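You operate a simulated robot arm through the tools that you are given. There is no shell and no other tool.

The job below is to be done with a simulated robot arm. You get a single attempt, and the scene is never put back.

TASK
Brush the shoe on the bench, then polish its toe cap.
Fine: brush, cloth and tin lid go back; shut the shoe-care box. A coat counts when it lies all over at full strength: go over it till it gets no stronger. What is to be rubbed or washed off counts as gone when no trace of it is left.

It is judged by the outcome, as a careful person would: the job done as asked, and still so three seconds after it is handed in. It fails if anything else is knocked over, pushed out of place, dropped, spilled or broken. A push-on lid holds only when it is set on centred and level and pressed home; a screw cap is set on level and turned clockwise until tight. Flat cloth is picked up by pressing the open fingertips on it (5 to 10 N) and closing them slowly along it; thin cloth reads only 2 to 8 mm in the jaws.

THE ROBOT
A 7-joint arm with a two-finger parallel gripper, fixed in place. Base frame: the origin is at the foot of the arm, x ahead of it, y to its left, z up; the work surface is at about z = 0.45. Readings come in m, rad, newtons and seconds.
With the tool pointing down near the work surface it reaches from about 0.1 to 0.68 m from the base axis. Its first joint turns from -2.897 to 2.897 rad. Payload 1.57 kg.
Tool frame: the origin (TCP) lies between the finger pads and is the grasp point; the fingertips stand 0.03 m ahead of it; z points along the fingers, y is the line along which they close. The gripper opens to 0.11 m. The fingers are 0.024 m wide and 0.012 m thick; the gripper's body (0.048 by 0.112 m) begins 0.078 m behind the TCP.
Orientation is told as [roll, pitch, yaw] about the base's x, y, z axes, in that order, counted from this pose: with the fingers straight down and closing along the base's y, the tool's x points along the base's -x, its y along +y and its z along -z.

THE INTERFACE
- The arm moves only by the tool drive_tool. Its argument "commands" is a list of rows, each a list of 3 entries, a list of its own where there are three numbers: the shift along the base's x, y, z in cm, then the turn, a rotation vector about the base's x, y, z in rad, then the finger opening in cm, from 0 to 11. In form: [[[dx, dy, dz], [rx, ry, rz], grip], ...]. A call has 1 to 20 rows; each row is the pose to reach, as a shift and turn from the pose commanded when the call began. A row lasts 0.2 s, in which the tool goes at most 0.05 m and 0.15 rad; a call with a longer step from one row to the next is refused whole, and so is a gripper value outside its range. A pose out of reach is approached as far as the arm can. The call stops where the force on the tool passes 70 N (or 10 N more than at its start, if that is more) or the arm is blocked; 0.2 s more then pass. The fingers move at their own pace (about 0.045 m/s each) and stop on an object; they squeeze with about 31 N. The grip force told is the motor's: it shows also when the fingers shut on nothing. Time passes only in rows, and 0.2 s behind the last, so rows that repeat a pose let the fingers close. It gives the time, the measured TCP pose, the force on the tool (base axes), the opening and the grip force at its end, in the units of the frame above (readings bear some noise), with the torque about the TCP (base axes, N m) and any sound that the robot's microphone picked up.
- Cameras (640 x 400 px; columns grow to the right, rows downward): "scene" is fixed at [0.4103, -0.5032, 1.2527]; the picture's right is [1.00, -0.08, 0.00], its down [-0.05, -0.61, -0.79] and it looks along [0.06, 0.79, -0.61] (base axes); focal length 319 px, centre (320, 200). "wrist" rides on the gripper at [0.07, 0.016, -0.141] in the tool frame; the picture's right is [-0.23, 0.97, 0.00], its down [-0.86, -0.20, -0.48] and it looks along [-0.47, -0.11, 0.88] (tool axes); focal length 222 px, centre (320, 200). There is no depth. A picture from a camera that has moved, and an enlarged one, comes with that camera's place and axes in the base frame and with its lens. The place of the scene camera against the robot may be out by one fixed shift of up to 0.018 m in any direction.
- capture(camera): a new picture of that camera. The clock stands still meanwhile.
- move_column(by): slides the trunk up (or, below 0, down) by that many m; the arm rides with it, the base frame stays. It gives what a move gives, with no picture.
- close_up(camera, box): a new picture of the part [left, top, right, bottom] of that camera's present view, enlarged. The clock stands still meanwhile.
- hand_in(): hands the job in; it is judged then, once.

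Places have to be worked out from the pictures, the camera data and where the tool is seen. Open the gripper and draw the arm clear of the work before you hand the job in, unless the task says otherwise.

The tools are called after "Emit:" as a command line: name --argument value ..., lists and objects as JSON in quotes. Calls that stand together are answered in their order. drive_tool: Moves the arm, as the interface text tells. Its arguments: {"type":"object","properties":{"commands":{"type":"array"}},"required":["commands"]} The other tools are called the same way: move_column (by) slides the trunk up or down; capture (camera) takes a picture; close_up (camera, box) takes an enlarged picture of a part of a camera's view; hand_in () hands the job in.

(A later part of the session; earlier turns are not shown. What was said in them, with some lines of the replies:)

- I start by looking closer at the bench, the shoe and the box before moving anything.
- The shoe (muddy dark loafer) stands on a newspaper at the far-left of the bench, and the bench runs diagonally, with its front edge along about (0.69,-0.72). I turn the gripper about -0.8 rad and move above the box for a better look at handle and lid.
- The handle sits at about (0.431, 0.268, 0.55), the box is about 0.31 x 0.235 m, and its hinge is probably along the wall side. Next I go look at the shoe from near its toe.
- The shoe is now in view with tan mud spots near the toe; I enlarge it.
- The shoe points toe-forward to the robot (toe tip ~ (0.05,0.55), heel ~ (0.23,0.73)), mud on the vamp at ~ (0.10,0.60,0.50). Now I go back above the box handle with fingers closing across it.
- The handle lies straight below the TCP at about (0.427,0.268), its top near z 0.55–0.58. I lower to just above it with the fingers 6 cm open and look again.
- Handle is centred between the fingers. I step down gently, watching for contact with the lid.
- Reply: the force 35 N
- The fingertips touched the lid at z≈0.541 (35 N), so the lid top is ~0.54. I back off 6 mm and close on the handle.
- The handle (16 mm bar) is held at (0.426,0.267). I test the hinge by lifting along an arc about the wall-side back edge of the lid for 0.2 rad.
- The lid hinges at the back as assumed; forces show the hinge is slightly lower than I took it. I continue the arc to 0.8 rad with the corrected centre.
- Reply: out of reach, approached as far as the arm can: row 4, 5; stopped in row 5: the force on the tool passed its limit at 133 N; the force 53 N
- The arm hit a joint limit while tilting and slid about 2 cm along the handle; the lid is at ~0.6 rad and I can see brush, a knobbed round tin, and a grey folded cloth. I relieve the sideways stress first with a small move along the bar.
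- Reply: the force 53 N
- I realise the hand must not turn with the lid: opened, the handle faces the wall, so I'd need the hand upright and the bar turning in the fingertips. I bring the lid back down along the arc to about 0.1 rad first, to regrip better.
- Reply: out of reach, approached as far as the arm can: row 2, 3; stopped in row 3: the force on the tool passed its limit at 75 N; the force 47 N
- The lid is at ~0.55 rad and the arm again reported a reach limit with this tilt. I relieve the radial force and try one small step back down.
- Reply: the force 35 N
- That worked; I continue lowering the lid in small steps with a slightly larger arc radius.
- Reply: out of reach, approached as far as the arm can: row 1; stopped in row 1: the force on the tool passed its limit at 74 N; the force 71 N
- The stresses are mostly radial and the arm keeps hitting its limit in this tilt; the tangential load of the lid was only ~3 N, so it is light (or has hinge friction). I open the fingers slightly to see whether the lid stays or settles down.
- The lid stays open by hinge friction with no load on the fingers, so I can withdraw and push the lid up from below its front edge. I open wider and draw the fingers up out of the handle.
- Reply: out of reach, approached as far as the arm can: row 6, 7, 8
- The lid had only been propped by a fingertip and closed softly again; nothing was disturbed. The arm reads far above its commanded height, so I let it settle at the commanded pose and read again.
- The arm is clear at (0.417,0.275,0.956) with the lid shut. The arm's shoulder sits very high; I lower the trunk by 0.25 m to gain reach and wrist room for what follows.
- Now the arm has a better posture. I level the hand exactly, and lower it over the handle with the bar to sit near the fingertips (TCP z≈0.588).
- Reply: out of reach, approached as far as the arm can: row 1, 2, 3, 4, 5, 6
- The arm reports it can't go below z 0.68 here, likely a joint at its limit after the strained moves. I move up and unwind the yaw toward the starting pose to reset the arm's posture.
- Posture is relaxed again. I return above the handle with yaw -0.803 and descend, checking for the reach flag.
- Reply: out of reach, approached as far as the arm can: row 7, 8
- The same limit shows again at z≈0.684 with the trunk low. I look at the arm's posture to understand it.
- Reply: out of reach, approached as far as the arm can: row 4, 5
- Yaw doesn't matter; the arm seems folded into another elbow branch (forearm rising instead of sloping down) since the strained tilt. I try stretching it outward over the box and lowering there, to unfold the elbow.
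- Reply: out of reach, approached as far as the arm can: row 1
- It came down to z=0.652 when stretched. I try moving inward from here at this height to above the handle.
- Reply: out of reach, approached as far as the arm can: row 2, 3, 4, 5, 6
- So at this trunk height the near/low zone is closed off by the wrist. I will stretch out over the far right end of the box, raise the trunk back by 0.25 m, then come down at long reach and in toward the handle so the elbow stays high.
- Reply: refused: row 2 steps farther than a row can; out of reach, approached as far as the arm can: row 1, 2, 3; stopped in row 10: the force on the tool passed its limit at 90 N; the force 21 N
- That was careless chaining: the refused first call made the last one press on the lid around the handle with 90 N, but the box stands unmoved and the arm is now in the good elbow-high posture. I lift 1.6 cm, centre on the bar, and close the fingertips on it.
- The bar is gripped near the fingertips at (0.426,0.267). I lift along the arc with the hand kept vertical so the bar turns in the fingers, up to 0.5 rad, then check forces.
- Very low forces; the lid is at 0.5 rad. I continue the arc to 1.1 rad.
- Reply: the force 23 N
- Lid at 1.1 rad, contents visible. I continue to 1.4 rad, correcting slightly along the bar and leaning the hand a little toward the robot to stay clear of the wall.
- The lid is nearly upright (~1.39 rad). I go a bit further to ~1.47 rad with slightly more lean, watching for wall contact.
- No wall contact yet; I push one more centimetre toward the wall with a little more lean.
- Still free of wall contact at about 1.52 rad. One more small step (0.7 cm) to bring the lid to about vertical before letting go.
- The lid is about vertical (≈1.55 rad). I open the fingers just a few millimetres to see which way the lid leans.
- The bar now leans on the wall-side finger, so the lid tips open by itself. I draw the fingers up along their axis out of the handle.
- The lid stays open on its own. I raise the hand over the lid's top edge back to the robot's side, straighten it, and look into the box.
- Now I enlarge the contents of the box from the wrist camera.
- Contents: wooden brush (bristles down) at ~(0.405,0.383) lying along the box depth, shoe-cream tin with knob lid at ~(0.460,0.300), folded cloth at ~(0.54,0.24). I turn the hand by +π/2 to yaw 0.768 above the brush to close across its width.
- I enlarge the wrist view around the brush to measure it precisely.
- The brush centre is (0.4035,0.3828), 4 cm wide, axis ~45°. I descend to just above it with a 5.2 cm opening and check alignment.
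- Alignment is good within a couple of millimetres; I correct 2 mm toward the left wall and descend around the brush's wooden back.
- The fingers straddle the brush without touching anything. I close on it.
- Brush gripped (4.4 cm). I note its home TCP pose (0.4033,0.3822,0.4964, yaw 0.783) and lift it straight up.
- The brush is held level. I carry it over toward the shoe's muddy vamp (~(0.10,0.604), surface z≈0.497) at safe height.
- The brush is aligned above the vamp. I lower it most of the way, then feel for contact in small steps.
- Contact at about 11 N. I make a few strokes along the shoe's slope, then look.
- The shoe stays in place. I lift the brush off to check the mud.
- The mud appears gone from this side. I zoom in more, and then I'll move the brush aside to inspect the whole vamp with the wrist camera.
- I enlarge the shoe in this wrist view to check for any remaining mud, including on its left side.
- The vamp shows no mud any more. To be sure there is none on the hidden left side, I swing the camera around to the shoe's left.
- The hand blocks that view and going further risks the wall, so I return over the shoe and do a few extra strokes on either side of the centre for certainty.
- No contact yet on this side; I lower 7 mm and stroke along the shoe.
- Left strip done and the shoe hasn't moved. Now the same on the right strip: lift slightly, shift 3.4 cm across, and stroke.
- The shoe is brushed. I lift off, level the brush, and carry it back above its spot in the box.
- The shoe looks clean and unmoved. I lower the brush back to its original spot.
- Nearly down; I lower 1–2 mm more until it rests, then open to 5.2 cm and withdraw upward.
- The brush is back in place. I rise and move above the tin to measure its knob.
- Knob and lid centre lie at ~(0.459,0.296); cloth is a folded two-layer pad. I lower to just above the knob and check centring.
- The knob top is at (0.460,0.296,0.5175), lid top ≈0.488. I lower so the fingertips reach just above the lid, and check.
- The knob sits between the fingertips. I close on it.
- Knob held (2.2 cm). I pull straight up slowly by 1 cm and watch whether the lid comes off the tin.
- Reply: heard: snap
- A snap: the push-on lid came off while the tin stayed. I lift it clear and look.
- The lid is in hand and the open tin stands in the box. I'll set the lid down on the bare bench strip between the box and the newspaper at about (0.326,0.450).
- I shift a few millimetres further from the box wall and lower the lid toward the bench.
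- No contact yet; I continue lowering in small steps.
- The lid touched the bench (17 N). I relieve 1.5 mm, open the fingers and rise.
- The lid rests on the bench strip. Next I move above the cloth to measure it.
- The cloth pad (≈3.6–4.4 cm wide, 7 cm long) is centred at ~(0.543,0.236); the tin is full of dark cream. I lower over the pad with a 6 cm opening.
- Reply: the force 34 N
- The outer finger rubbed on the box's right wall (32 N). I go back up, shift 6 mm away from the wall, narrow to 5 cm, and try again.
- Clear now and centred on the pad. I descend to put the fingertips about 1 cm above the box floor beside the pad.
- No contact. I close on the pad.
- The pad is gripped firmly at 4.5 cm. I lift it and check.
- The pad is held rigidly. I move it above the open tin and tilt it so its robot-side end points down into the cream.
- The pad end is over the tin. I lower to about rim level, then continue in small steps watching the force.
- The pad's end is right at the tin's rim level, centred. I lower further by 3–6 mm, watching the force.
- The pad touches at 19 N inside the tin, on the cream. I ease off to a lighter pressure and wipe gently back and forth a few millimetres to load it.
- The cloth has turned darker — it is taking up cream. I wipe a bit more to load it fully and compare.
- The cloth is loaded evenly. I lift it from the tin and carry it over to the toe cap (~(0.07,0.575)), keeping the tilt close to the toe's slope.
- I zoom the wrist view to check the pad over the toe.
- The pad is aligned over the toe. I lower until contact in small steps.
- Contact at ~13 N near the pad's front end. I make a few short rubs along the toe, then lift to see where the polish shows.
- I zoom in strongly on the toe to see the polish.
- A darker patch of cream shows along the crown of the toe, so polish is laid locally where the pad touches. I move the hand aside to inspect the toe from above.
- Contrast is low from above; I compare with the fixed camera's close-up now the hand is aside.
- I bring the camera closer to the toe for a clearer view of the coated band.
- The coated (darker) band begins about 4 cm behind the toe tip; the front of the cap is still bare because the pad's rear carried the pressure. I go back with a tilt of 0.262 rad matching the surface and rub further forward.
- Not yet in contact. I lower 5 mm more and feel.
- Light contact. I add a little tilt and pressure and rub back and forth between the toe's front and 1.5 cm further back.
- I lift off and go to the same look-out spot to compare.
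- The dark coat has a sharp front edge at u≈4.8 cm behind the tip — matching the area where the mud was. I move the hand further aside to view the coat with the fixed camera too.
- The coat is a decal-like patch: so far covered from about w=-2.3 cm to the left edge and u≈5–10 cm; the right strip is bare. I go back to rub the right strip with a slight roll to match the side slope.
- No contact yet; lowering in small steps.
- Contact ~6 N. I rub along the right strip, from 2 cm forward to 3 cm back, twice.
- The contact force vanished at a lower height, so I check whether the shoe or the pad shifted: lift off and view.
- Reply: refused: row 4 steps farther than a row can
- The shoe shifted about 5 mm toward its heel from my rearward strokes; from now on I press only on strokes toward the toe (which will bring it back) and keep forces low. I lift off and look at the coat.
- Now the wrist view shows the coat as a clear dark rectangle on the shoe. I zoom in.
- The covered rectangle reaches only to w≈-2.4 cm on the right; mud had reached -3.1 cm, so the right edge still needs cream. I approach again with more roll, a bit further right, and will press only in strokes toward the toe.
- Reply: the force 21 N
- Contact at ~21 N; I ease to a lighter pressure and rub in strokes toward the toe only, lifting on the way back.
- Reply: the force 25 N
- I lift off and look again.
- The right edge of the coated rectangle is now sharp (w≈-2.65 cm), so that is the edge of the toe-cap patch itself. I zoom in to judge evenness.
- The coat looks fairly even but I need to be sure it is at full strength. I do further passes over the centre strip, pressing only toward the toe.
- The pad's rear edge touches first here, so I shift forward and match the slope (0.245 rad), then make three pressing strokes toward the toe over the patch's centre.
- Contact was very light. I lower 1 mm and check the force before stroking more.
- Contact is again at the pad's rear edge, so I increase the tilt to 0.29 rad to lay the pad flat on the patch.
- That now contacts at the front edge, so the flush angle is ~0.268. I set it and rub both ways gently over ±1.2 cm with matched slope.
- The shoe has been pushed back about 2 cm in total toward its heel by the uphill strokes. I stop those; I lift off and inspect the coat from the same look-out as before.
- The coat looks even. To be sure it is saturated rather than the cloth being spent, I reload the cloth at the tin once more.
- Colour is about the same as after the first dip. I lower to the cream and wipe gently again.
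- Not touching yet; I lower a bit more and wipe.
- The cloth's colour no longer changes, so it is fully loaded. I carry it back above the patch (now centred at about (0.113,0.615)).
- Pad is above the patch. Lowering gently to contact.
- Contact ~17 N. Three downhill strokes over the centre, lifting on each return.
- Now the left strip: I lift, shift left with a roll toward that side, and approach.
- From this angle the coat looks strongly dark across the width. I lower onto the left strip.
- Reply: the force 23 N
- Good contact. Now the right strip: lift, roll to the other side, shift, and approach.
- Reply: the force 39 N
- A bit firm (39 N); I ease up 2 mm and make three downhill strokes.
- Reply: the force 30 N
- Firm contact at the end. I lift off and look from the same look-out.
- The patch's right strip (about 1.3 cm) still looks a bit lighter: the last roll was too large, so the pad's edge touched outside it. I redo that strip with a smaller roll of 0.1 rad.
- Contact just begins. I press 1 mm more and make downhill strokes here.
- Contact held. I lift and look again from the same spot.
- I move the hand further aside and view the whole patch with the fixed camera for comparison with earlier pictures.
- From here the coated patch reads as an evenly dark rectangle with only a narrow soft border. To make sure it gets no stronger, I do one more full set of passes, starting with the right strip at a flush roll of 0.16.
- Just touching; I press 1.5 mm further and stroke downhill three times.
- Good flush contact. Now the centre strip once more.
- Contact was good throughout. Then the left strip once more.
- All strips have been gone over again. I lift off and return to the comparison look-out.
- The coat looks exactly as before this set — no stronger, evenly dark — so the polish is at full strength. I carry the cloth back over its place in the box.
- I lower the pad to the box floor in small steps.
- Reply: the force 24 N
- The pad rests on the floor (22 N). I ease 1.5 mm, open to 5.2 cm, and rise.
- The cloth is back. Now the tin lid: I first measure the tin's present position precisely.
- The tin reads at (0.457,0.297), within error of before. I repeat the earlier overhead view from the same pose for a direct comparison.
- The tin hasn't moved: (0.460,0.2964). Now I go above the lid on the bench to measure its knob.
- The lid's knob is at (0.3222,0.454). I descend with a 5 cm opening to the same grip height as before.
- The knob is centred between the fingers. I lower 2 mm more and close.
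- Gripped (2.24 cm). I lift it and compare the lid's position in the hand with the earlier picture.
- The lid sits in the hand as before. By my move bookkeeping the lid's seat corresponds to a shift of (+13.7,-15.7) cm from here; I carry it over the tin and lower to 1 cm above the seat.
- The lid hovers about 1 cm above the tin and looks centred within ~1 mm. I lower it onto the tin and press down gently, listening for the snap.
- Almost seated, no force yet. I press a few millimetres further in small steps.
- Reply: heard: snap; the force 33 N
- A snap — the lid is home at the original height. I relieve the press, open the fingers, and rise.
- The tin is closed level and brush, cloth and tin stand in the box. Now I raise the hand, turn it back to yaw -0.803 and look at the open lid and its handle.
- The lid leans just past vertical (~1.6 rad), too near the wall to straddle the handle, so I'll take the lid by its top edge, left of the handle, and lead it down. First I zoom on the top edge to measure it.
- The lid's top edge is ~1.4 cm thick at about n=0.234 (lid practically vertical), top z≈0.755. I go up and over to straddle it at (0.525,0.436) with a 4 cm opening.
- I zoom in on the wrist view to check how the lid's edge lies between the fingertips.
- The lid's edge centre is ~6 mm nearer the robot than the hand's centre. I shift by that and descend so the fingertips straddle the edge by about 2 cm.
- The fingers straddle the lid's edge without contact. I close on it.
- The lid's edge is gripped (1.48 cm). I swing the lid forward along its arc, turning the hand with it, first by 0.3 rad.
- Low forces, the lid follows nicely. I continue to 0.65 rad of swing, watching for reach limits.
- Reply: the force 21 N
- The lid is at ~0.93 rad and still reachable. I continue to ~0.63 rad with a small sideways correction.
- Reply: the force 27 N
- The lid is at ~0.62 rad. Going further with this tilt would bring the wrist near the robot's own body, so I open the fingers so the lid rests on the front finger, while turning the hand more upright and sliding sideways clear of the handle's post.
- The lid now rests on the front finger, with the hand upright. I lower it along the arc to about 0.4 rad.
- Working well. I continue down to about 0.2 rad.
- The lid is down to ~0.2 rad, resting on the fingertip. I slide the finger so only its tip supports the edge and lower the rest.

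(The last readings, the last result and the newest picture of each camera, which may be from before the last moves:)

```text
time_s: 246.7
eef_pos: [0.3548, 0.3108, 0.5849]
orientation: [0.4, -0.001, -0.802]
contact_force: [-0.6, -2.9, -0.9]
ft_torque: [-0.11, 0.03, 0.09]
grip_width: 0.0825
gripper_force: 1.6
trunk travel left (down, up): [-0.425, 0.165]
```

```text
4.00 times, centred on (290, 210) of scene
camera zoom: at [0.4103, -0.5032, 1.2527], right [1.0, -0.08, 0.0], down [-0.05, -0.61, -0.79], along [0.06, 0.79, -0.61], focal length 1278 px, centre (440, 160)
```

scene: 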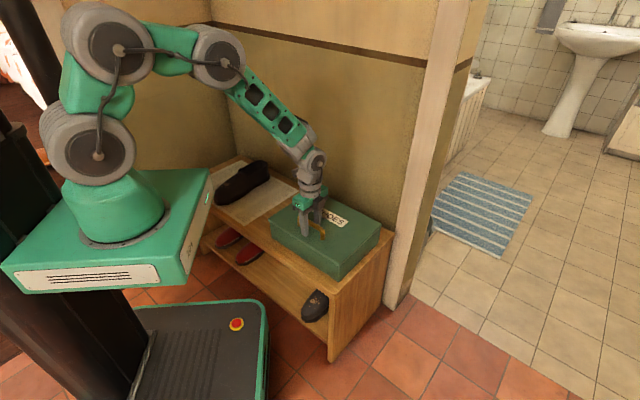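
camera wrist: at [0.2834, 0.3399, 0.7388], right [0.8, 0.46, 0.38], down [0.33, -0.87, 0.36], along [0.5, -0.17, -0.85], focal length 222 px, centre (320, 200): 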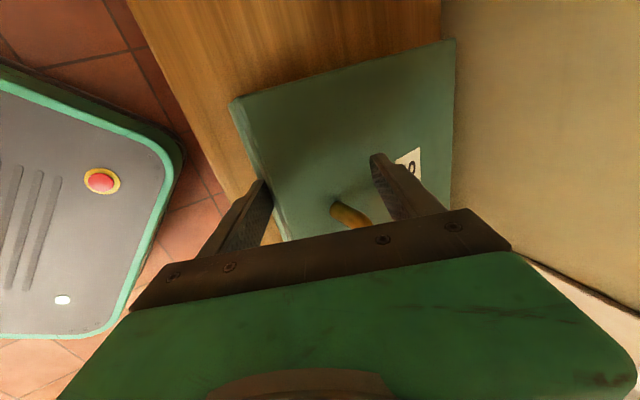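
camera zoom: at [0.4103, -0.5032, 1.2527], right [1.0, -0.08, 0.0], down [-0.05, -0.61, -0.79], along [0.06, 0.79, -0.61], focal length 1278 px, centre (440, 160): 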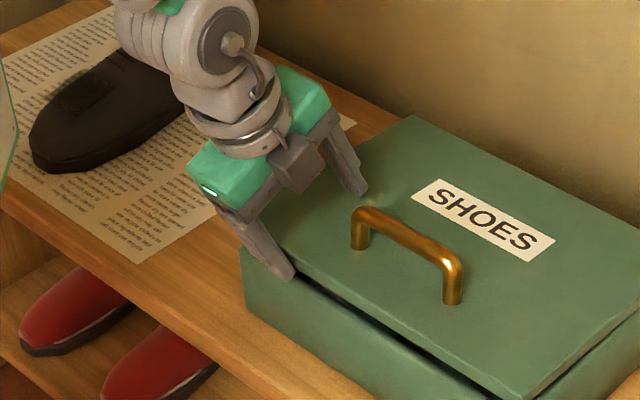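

Only a small gap is left. I draw the finger out toward the robot so the lid settles shut.

Emit:
drive_tool --commands '[[[-0.5, -0.5, 0], [0, 0, 0], 8], [[-1, -1, 0], [0, 0, 0], 8], [[-1.6, -1.6, 0.2], [0, 0, 0], 8], [[-2.3, -2.3, 0.6], [0, 0, 0], 8], [[-3, -3, 2], [0, 0, 0], 8], [[-3.5, -3.5, 5], [0, 0, 0], 8], [[-3.5, -3.5, 9], [-0.07, 0.072, 0], 8]]'

Emit:
close_up --camera "scene" --box '[220, 130, 400, 290]'

```text
time_s: 248.3
eef_pos: [0.3179, 0.2791, 0.6769]
orientation: [0.299, 0.001, -0.801]
contact_force: [-0.1, -0.4, 0.1]
ft_torque: [0.03, 0.0, 0.01]
grip_width: 0.0801
gripper_force: 0.0
trunk travel left (down, up): [-0.425, 0.165]
```

```text
2.50 times, centred on (310, 210) of scene
camera zoom: at [0.4103, -0.5032, 1.2527], right [1.0, -0.08, 0.0], down [-0.05, -0.61, -0.79], along [0.06, 0.79, -0.61], focal length 799 px, centre (345, 175)
```

zoom: 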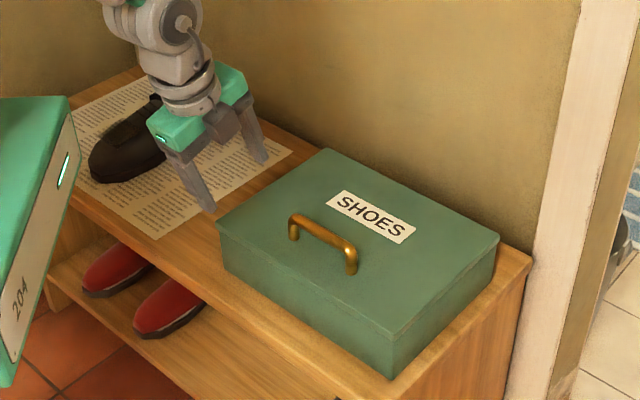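

The box is shut. I raise the arm clear and inspect the box seam and the shoe.

Emit:
drive_tool --commands '[[[0, 0, 2], [-0.05, 0.052, 0], 8], [[0, -1, 4], [-0.1, 0.104, 0], 8], [[0, -2, 6], [-0.15, 0.156, 0], 8], [[0, -3, 7], [-0.2, 0.216, 0], 8]]'

Emit:
capture --camera "scene"

Emit:
close_up --camera "scene" --box '[255, 185, 395, 285]'

Emit:
capture --camera "wrist"

```text
time_s: 249.3
eef_pos: [0.3195, 0.2487, 0.7472]
orientation: [0.006, 0.007, -0.802]
contact_force: [-0.1, -0.2, 0.5]
ft_torque: [0.02, -0.03, -0.05]
grip_width: 0.08
gripper_force: 0.1
trunk travel left (down, up): [-0.425, 0.165]
```

```text
taken
```

scene: 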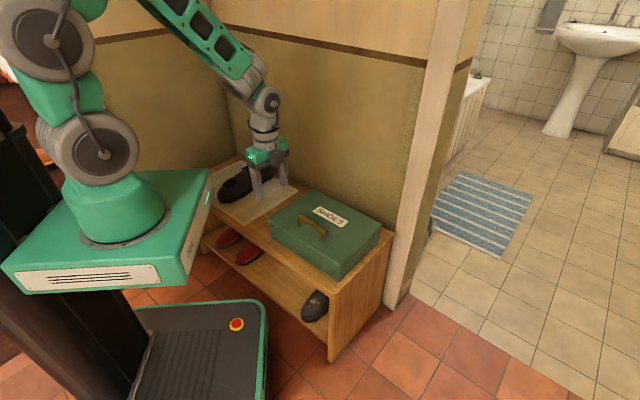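

```text
4.00 times, centred on (325, 235) of scene
camera zoom: at [0.4103, -0.5032, 1.2527], right [1.0, -0.08, 0.0], down [-0.05, -0.61, -0.79], along [0.06, 0.79, -0.61], focal length 1278 px, centre (300, 60)
```

zoom: 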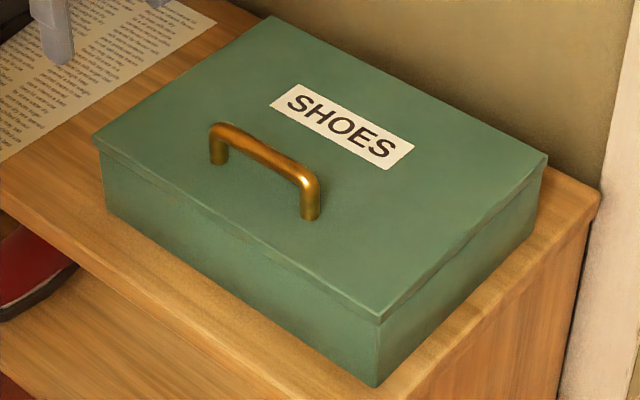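

```text
taken
camera wrist: at [0.2838, 0.3093, 0.8892], right [0.86, 0.51, 0.0], down [0.45, -0.76, 0.47], along [0.24, -0.4, -0.88], focal length 222 px, centre (320, 200)
```

wrist: 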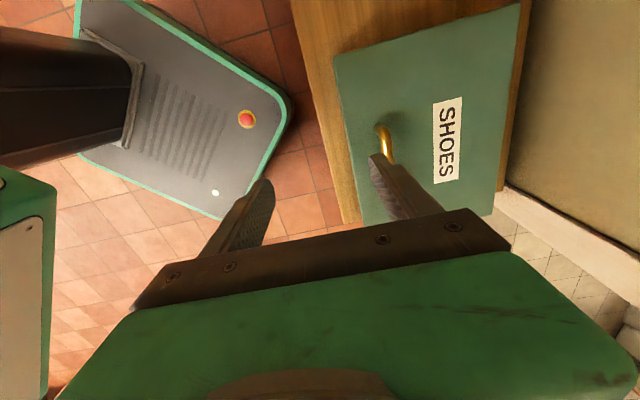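

The box is closed flush. I swing the hand to the right so the fixed camera sees the shoe freely.

Emit:
drive_tool --commands '[[[2.5, -2, 0], [0, 0, 0], 8], [[5, -4, 0], [0, 0, 0], 8], [[8, -6, 0], [0, 0, 0], 8], [[11, -8, 0], [0, 0, 0], 8]]'

Emit:
close_up --camera "scene" --box '[180, 140, 300, 230]'

Emit:
close_up --camera "scene" --box '[205, 155, 275, 205]'

```text
time_s: 250.3
eef_pos: [0.4283, 0.1687, 0.746]
orientation: [0.005, 0.006, -0.802]
contact_force: [-0.1, -0.6, -0.7]
ft_torque: [0.01, 0.0, 0.02]
grip_width: 0.0798
gripper_force: 0.1
trunk travel left (down, up): [-0.425, 0.165]
```

```text
4.44 times, centred on (240, 185) of scene
camera zoom: at [0.4103, -0.5032, 1.2527], right [1.0, -0.08, 0.0], down [-0.05, -0.61, -0.79], along [0.06, 0.79, -0.61], focal length 1420 px, centre (676, 267)
```

zoom: 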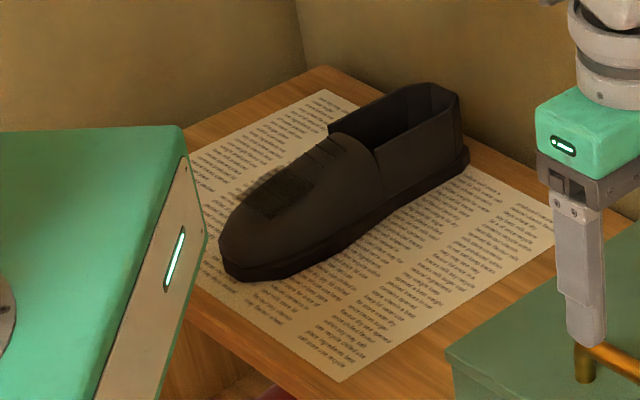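

```text
8.00 times, centred on (240, 180) of scene
camera zoom: at [0.4103, -0.5032, 1.2527], right [1.0, -0.08, 0.0], down [-0.05, -0.61, -0.79], along [0.06, 0.79, -0.61], focal length 2556 px, centre (960, 360)
```

zoom: 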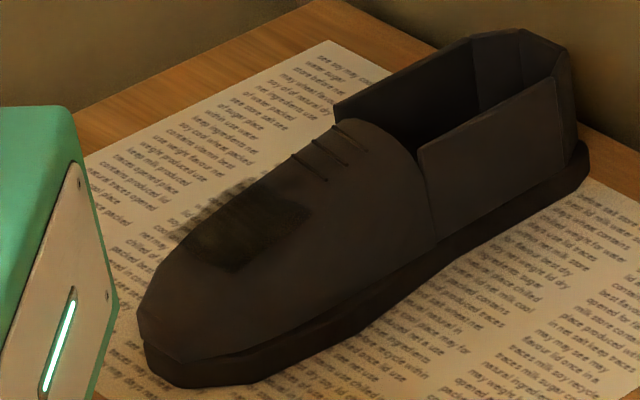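

The shoe stands upright on the newspaper and the box is shut. For certainty about the coat I take one closer look at the patch with the wrist camera, fingers nearly closed.

Emit:
drive_tool --commands '[[[-2, 3, 0], [0, 0, 0.145], 2], [[-4, 6.5, 0], [0, 0, 0.29], 2], [[-6, 10, 0], [0, 0, 0.435], 2], [[-8, 13.5, 0], [0, 0, 0.58], 2], [[-10, 17, -1], [0, 0, 0.725], 2], [[-12, 20.5, -2], [0, 0, 0.87], 2], [[-14, 24, -3], [0, 0, 1.015], 2], [[-16, 27.5, -5], [0, 0, 1.16], 2], [[-18, 31, -7], [0, 0, 1.305], 2], [[-19.5, 34.5, -9], [0, 0, 1.45], 2], [[-21, 38, -11], [0, 0, 1.585], 2], [[-22, 40, -13], [0, 0, 1.585], 2]]'

Emit:
capture --camera "wrist"

```text
time_s: 252.9
eef_pos: [0.2105, 0.57, 0.615]
orientation: [0.004, 0.007, 0.785]
contact_force: [-0.1, 0.0, 0.3]
ft_torque: [0.01, 0.01, 0.01]
grip_width: 0.0199
gripper_force: 0.1
trunk travel left (down, up): [-0.425, 0.165]
```

```text
taken
camera wrist: at [0.1515, 0.5327, 0.7579], right [-0.53, 0.85, 0.0], down [0.75, 0.46, 0.47], along [0.4, 0.25, -0.88], focal length 222 px, centre (320, 200)
```

wrist: 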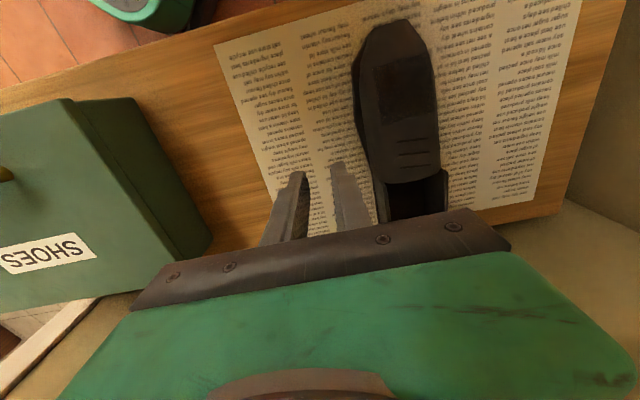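

Emit:
close_up --camera "wrist" --box '[345, 10, 450, 180]'

Emit:
close_up --camera "wrist" --box '[362, 40, 446, 140]'

```text
2.35 times, centred on (398, 95) of wrist
camera zoom: at [0.1515, 0.5327, 0.7579], right [-0.53, 0.85, 0.0], down [0.75, 0.46, 0.47], along [0.4, 0.25, -0.88], focal length 523 px, centre (138, 447)
```

zoom: 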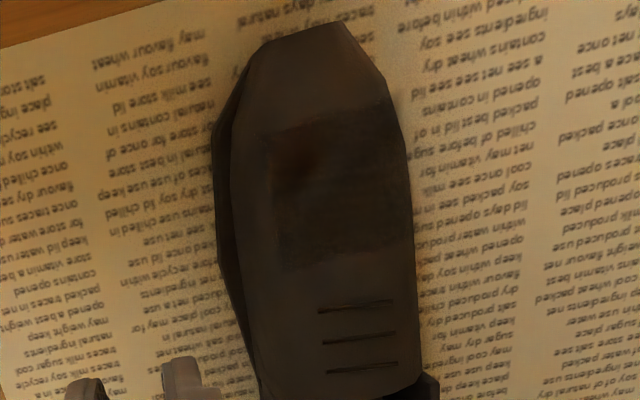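

```text
4.00 times, centred on (404, 90) of wrist
camera zoom: at [0.1515, 0.5327, 0.7579], right [-0.53, 0.85, 0.0], down [0.75, 0.46, 0.47], along [0.4, 0.25, -0.88], focal length 888 px, centre (-16, 640)
```

zoom: 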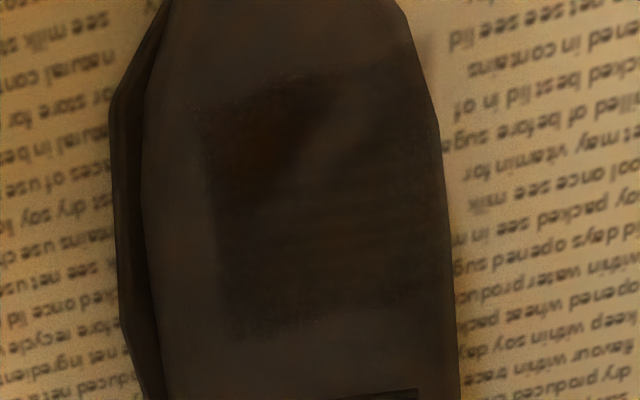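

From this angle the coat is a crisp, evenly dark patch right to its edges. Since my rubbing had shoved the shoe about 2 cm back, I'll set it back: I move the closed fingers above its opening to nudge it forward from inside, behind the tongue.

Emit:
drive_tool --commands '[[[0, 1, 2.5], [0, 0, 0], 0], [[-0.6, 4, 3], [0.06, -0.062, 0], 0], [[-1.2, 7, 3], [0.13, -0.135, 0], 0], [[-1.8, 9.5, 3], [0.208, -0.216, 0], 0], [[-2.3, 11.1, 3], [0.208, -0.216, 0], 0], [[-2.3, 11.1, 3], [0.208, -0.216, 0], 0]]'

Emit:
capture --camera "wrist"

Emit:
close_up --camera "scene" --box '[200, 110, 300, 210]'

```text
time_s: 254.3
eef_pos: [0.1858, 0.6773, 0.6469]
orientation: [0.0, -0.293, 0.786]
contact_force: [0.3, -0.1, -0.4]
ft_torque: [-0.01, -0.01, 0.03]
grip_width: 0.0
gripper_force: 21.5
trunk travel left (down, up): [-0.425, 0.165]
```

```text
taken
camera wrist: at [0.0995, 0.6142, 0.7614], right [-0.53, 0.84, 0.07], down [0.62, 0.34, 0.71], along [0.57, 0.42, -0.71], focal length 222 px, centre (320, 200)
```

wrist: 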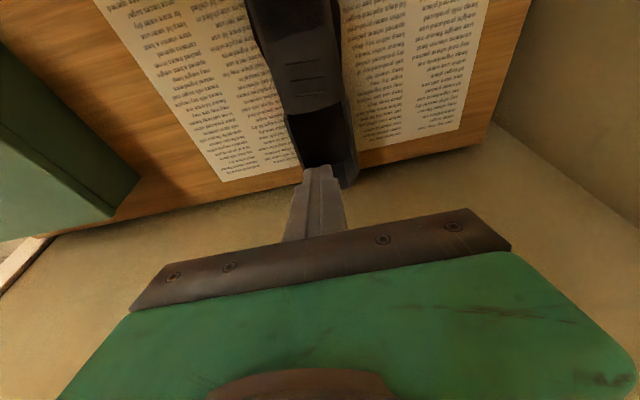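

```text
4.00 times, centred on (250, 160) of scene
camera zoom: at [0.4103, -0.5032, 1.2527], right [1.0, -0.08, 0.0], down [-0.05, -0.61, -0.79], along [0.06, 0.79, -0.61], focal length 1278 px, centre (600, 360)
```

zoom: 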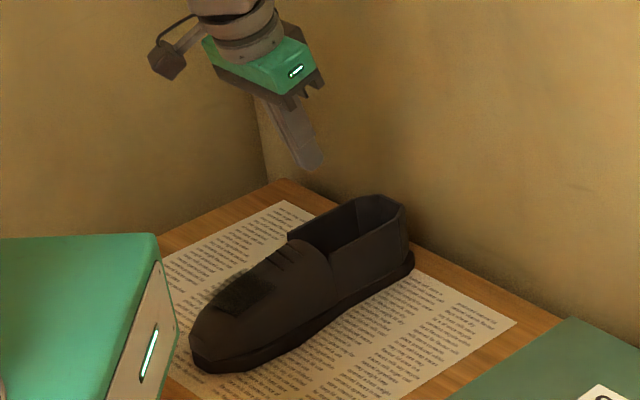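

The opening lies just beyond the fingertip. I shift 1.3 cm toward the heel and 0.8 cm left, lower partway, and check the alignment.

Emit:
drive_tool --commands '[[[0.37, 1.48, 0], [0, 0, 0], 0], [[0.37, 1.48, -3], [0, 0, 0], 0], [[0.37, 1.48, -5.5], [0, 0, 0], 0], [[0.37, 1.48, -5.5], [0, 0, 0], 0]]'

Emit:
capture --camera "wrist"

Emit:
close_up --camera "scene" --box '[220, 120, 300, 200]'

```text
time_s: 255.3
eef_pos: [0.1882, 0.6914, 0.5911]
orientation: [0.0, -0.293, 0.784]
contact_force: [-0.1, 0.2, -0.3]
ft_torque: [0.04, 0.01, -0.01]
grip_width: 0.0
gripper_force: 21.4
trunk travel left (down, up): [-0.425, 0.165]
```

```text
taken
camera wrist: at [0.1028, 0.6276, 0.706], right [-0.53, 0.84, 0.07], down [0.62, 0.34, 0.7], along [0.57, 0.42, -0.71], focal length 222 px, centre (320, 200)
```

wrist: 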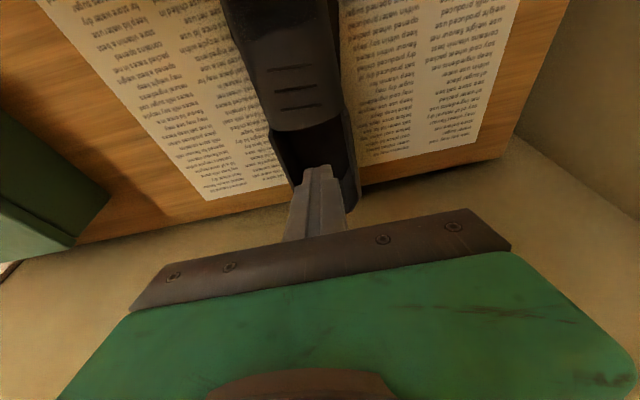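

```text
5.00 times, centred on (260, 160) of scene
camera zoom: at [0.4103, -0.5032, 1.2527], right [1.0, -0.08, 0.0], down [-0.05, -0.61, -0.79], along [0.06, 0.79, -0.61], focal length 1597 px, centre (620, 400)
```

zoom: 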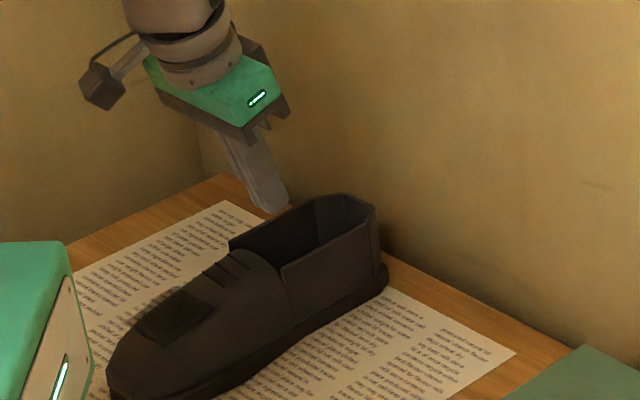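

By the wrist view the fingertip is over the opening, ~8 mm behind the tongue's edge. I lower it into the shoe.

Emit:
drive_tool --commands '[[[0, 0, -1.5], [0, 0, 0], 0], [[0, 0, -3], [0, 0, 0], 0], [[0, 0, -4.3], [0, 0, 0], 0], [[0, 0, -5.3], [0, 0, 0], 0], [[0, 0, -5.3], [0, 0, 0], 0]]'

Emit:
close_up --camera "scene" --box '[220, 130, 300, 200]'

Emit:
capture --camera "wrist"

```text
time_s: 256.5
eef_pos: [0.1872, 0.6864, 0.5406]
orientation: [0.0, -0.295, 0.785]
contact_force: [-0.4, -0.5, 0.1]
ft_torque: [0.01, -0.04, 0.04]
grip_width: 0.0003
gripper_force: 21.1
out of reach, approached as far as the arm can: row 3, 4, 5
trunk travel left (down, up): [-0.425, 0.165]
```

```text
5.71 times, centred on (260, 165) of scene
camera zoom: at [0.4103, -0.5032, 1.2527], right [1.0, -0.08, 0.0], down [-0.05, -0.61, -0.79], along [0.06, 0.79, -0.61], focal length 1825 px, centre (663, 400)
```

zoom: 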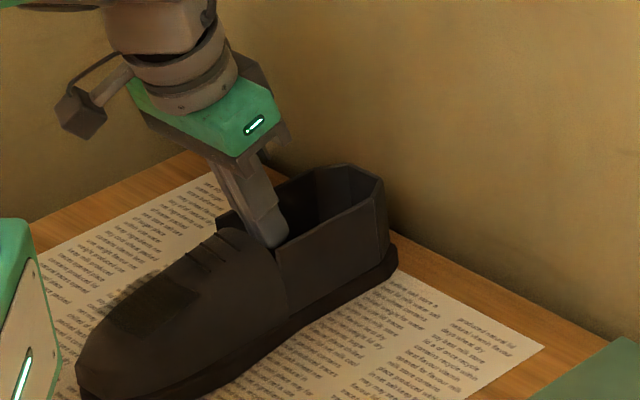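

```text
taken
camera wrist: at [0.1008, 0.622, 0.6562], right [-0.53, 0.84, 0.07], down [0.62, 0.34, 0.7], along [0.57, 0.42, -0.71], focal length 222 px, centre (320, 200)
```

wrist: 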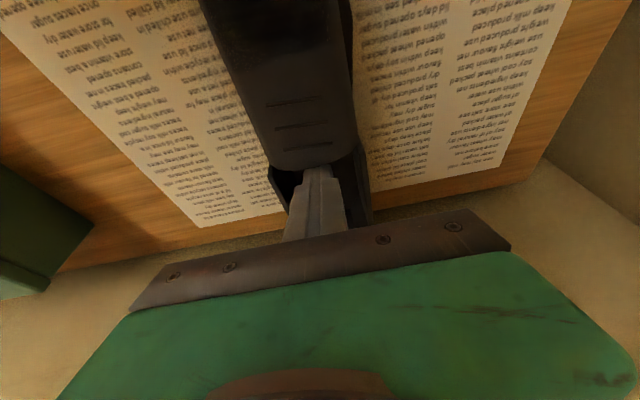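

The fingertip is inside the shoe just behind the tongue (at the edge of reach). I push gently toward the toe, 1 cm first, and read the force.

Emit:
drive_tool --commands '[[[-0.36, -0.35, 0], [0, 0, 0], 0], [[-0.72, -0.7, 0], [0, 0, 0], 0], [[-0.72, -0.7, 0], [0, 0, 0], 0]]'

Emit:
close_up --camera "scene" --box '[200, 150, 280, 210]'

```text
time_s: 257.3
eef_pos: [0.1802, 0.6807, 0.5419]
orientation: [0.001, -0.294, 0.783]
contact_force: [3.8, 3.5, 4.4]
ft_torque: [0.08, 0.03, -0.01]
grip_width: 0.0
gripper_force: 21.1
trunk travel left (down, up): [-0.425, 0.165]
```

```text
6.67 times, centred on (240, 180) of scene
camera zoom: at [0.4103, -0.5032, 1.2527], right [1.0, -0.08, 0.0], down [-0.05, -0.61, -0.79], along [0.06, 0.79, -0.61], focal length 2130 px, centre (853, 333)
```

zoom: 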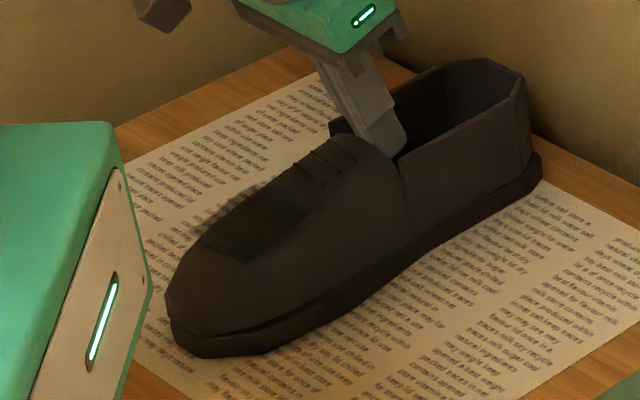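

Contact at ~5 N and the shoe has begun moving back. I continue 1.4 cm more.

Emit:
drive_tool --commands '[[[-0.25, -0.25, 0], [0, 0, 0], 0], [[-0.5, -0.49, 0], [0, 0, 0], 0], [[-0.75, -0.74, 0], [0, 0, 0], 0], [[-1, -0.98, 0], [0, 0, 0], 0], [[-1, -0.98, 0], [0, 0, 0], 0]]'

Emit:
close_up --camera "scene" --box '[200, 150, 280, 210]'

```text
time_s: 258.5
eef_pos: [0.171, 0.6716, 0.5418]
orientation: [0.005, -0.298, 0.781]
contact_force: [9.4, 9.6, 12.9]
ft_torque: [0.01, -0.06, 0.03]
grip_width: 0.0
gripper_force: 21.2
trunk travel left (down, up): [-0.425, 0.165]
```

```text
6.67 times, centred on (240, 180) of scene
camera zoom: at [0.4103, -0.5032, 1.2527], right [1.0, -0.08, 0.0], down [-0.05, -0.61, -0.79], along [0.06, 0.79, -0.61], focal length 2130 px, centre (853, 333)
```

zoom: 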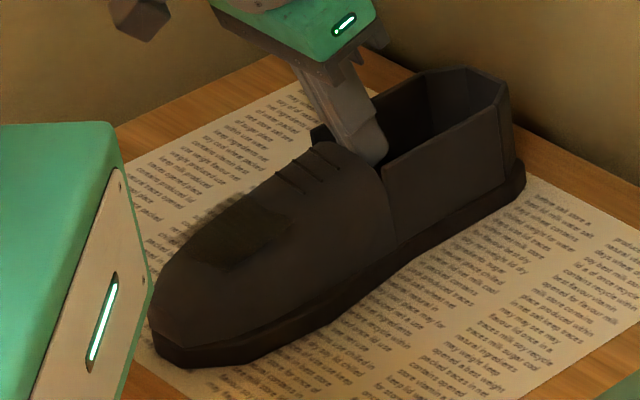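

The shoe is back at its original place to within a few millimetres. I ease the finger back from the tongue and lift it straight out.

Emit:
drive_tool --commands '[[[0.4, 0.4, 0], [0, 0, 0], 0], [[0.6, 0.6, 1.5], [0, 0, 0], 0], [[0.6, 0.6, 4], [0, 0, 0], 0], [[0.6, 0.6, 8], [0, 0, 0], 0], [[0.6, 0.6, 12], [0, 0, 0], 0]]'

Emit:
close_up --camera "scene" --box '[200, 150, 280, 210]'

```text
time_s: 259.7
eef_pos: [0.1739, 0.6766, 0.6596]
orientation: [-0.002, -0.29, 0.786]
contact_force: [0.3, 1.2, -0.4]
ft_torque: [0.03, 0.01, -0.03]
grip_width: 0.0
gripper_force: 21.1
trunk travel left (down, up): [-0.425, 0.165]
```

```text
6.67 times, centred on (240, 180) of scene
camera zoom: at [0.4103, -0.5032, 1.2527], right [1.0, -0.08, 0.0], down [-0.05, -0.61, -0.79], along [0.06, 0.79, -0.61], focal length 2130 px, centre (853, 333)
```

zoom: 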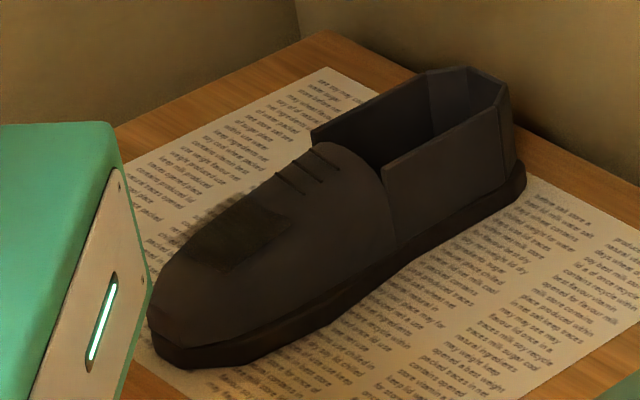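

The shoe is upright at its original place. I withdraw the arm upward and back, clear of the bench, with the gripper open.

Emit:
drive_tool --commands '[[[0, -1, 4], [-0.05, 0.05, 0], 3], [[1, -4, 7], [-0.1, 0.104, 0], 6], [[2.5, -8, 9], [-0.15, 0.156, 0], 9], [[4.5, -12, 10], [-0.2, 0.21, 0], 11], [[6.5, -16, 10], [-0.2, 0.21, 0], 11], [[8, -20, 10], [-0.2, 0.21, 0], 11], [[9.5, -24, 10], [-0.2, 0.21, 0], 11], [[10.5, -28, 10], [-0.2, 0.21, 0], 11]]'

Emit:
capture --camera "scene"

Emit:
capture --camera "wrist"

```text
time_s: 261.5
eef_pos: [0.2821, 0.3968, 0.7611]
orientation: [0.006, -0.003, 0.783]
contact_force: [0.0, 0.2, -0.5]
ft_torque: [0.03, 0.0, 0.0]
grip_width: 0.1098
gripper_force: 0.0
trunk travel left (down, up): [-0.425, 0.165]
```

```text
taken
```

scene: 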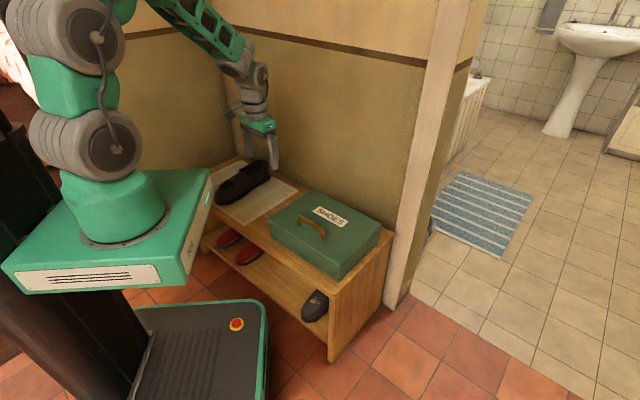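

```text
taken
camera wrist: at [0.2221, 0.3584, 0.9027], right [-0.53, 0.85, 0.01], down [0.75, 0.46, 0.48], along [0.4, 0.26, -0.88], focal length 222 px, centre (320, 200)
```

wrist: 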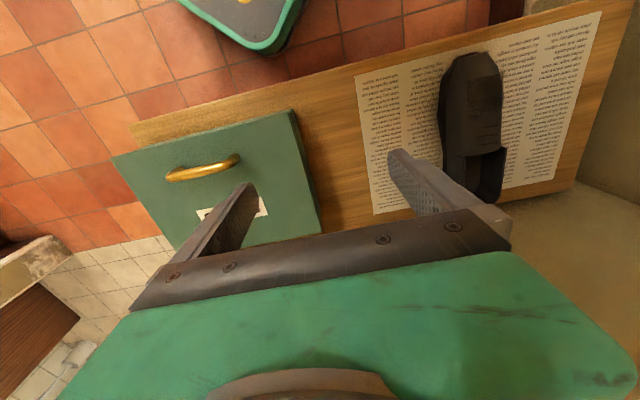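

The box is shut, nothing is left on the bench but the shoe on its newspaper, brushed and with its toe cap polished, and the open hand is clear. I hand the job in.

Emit:
hand_in

```text
The job is handed in.
```

I brushed the shoe and polished its toe cap. The brush, cloth and tin lid are back, the shoe-care box is shut, and the job is handed in.

- **Brushing:** The mud on top of the shoe, just behind the toe, is gone, with no trace in the close-ups. I couldn't get a clear view of the shoe's left side, so that side is unchecked.
- **Polish:** The coat is evenly dark over the whole area that takes polish. I reloaded the cloth and went over it again, and it got no stronger.
- **Tin:** The lid snapped on level at its original height.
- **Box:** I lowered the lid by its front edge, and it closed flush.

- **Shoe moved and put back:** My rubbing pushed the shoe about 2 cm toward the wall. I nudged it back, and it now stands upright within a few millimetres of where it started.
- **Knocks on the box:** Opening the box, the arm strained the handle (133 N) and once pressed down on the closed lid (90 N). On the first try the lid also dropped shut from part open. I saw no shift or damage to the box afterwards.
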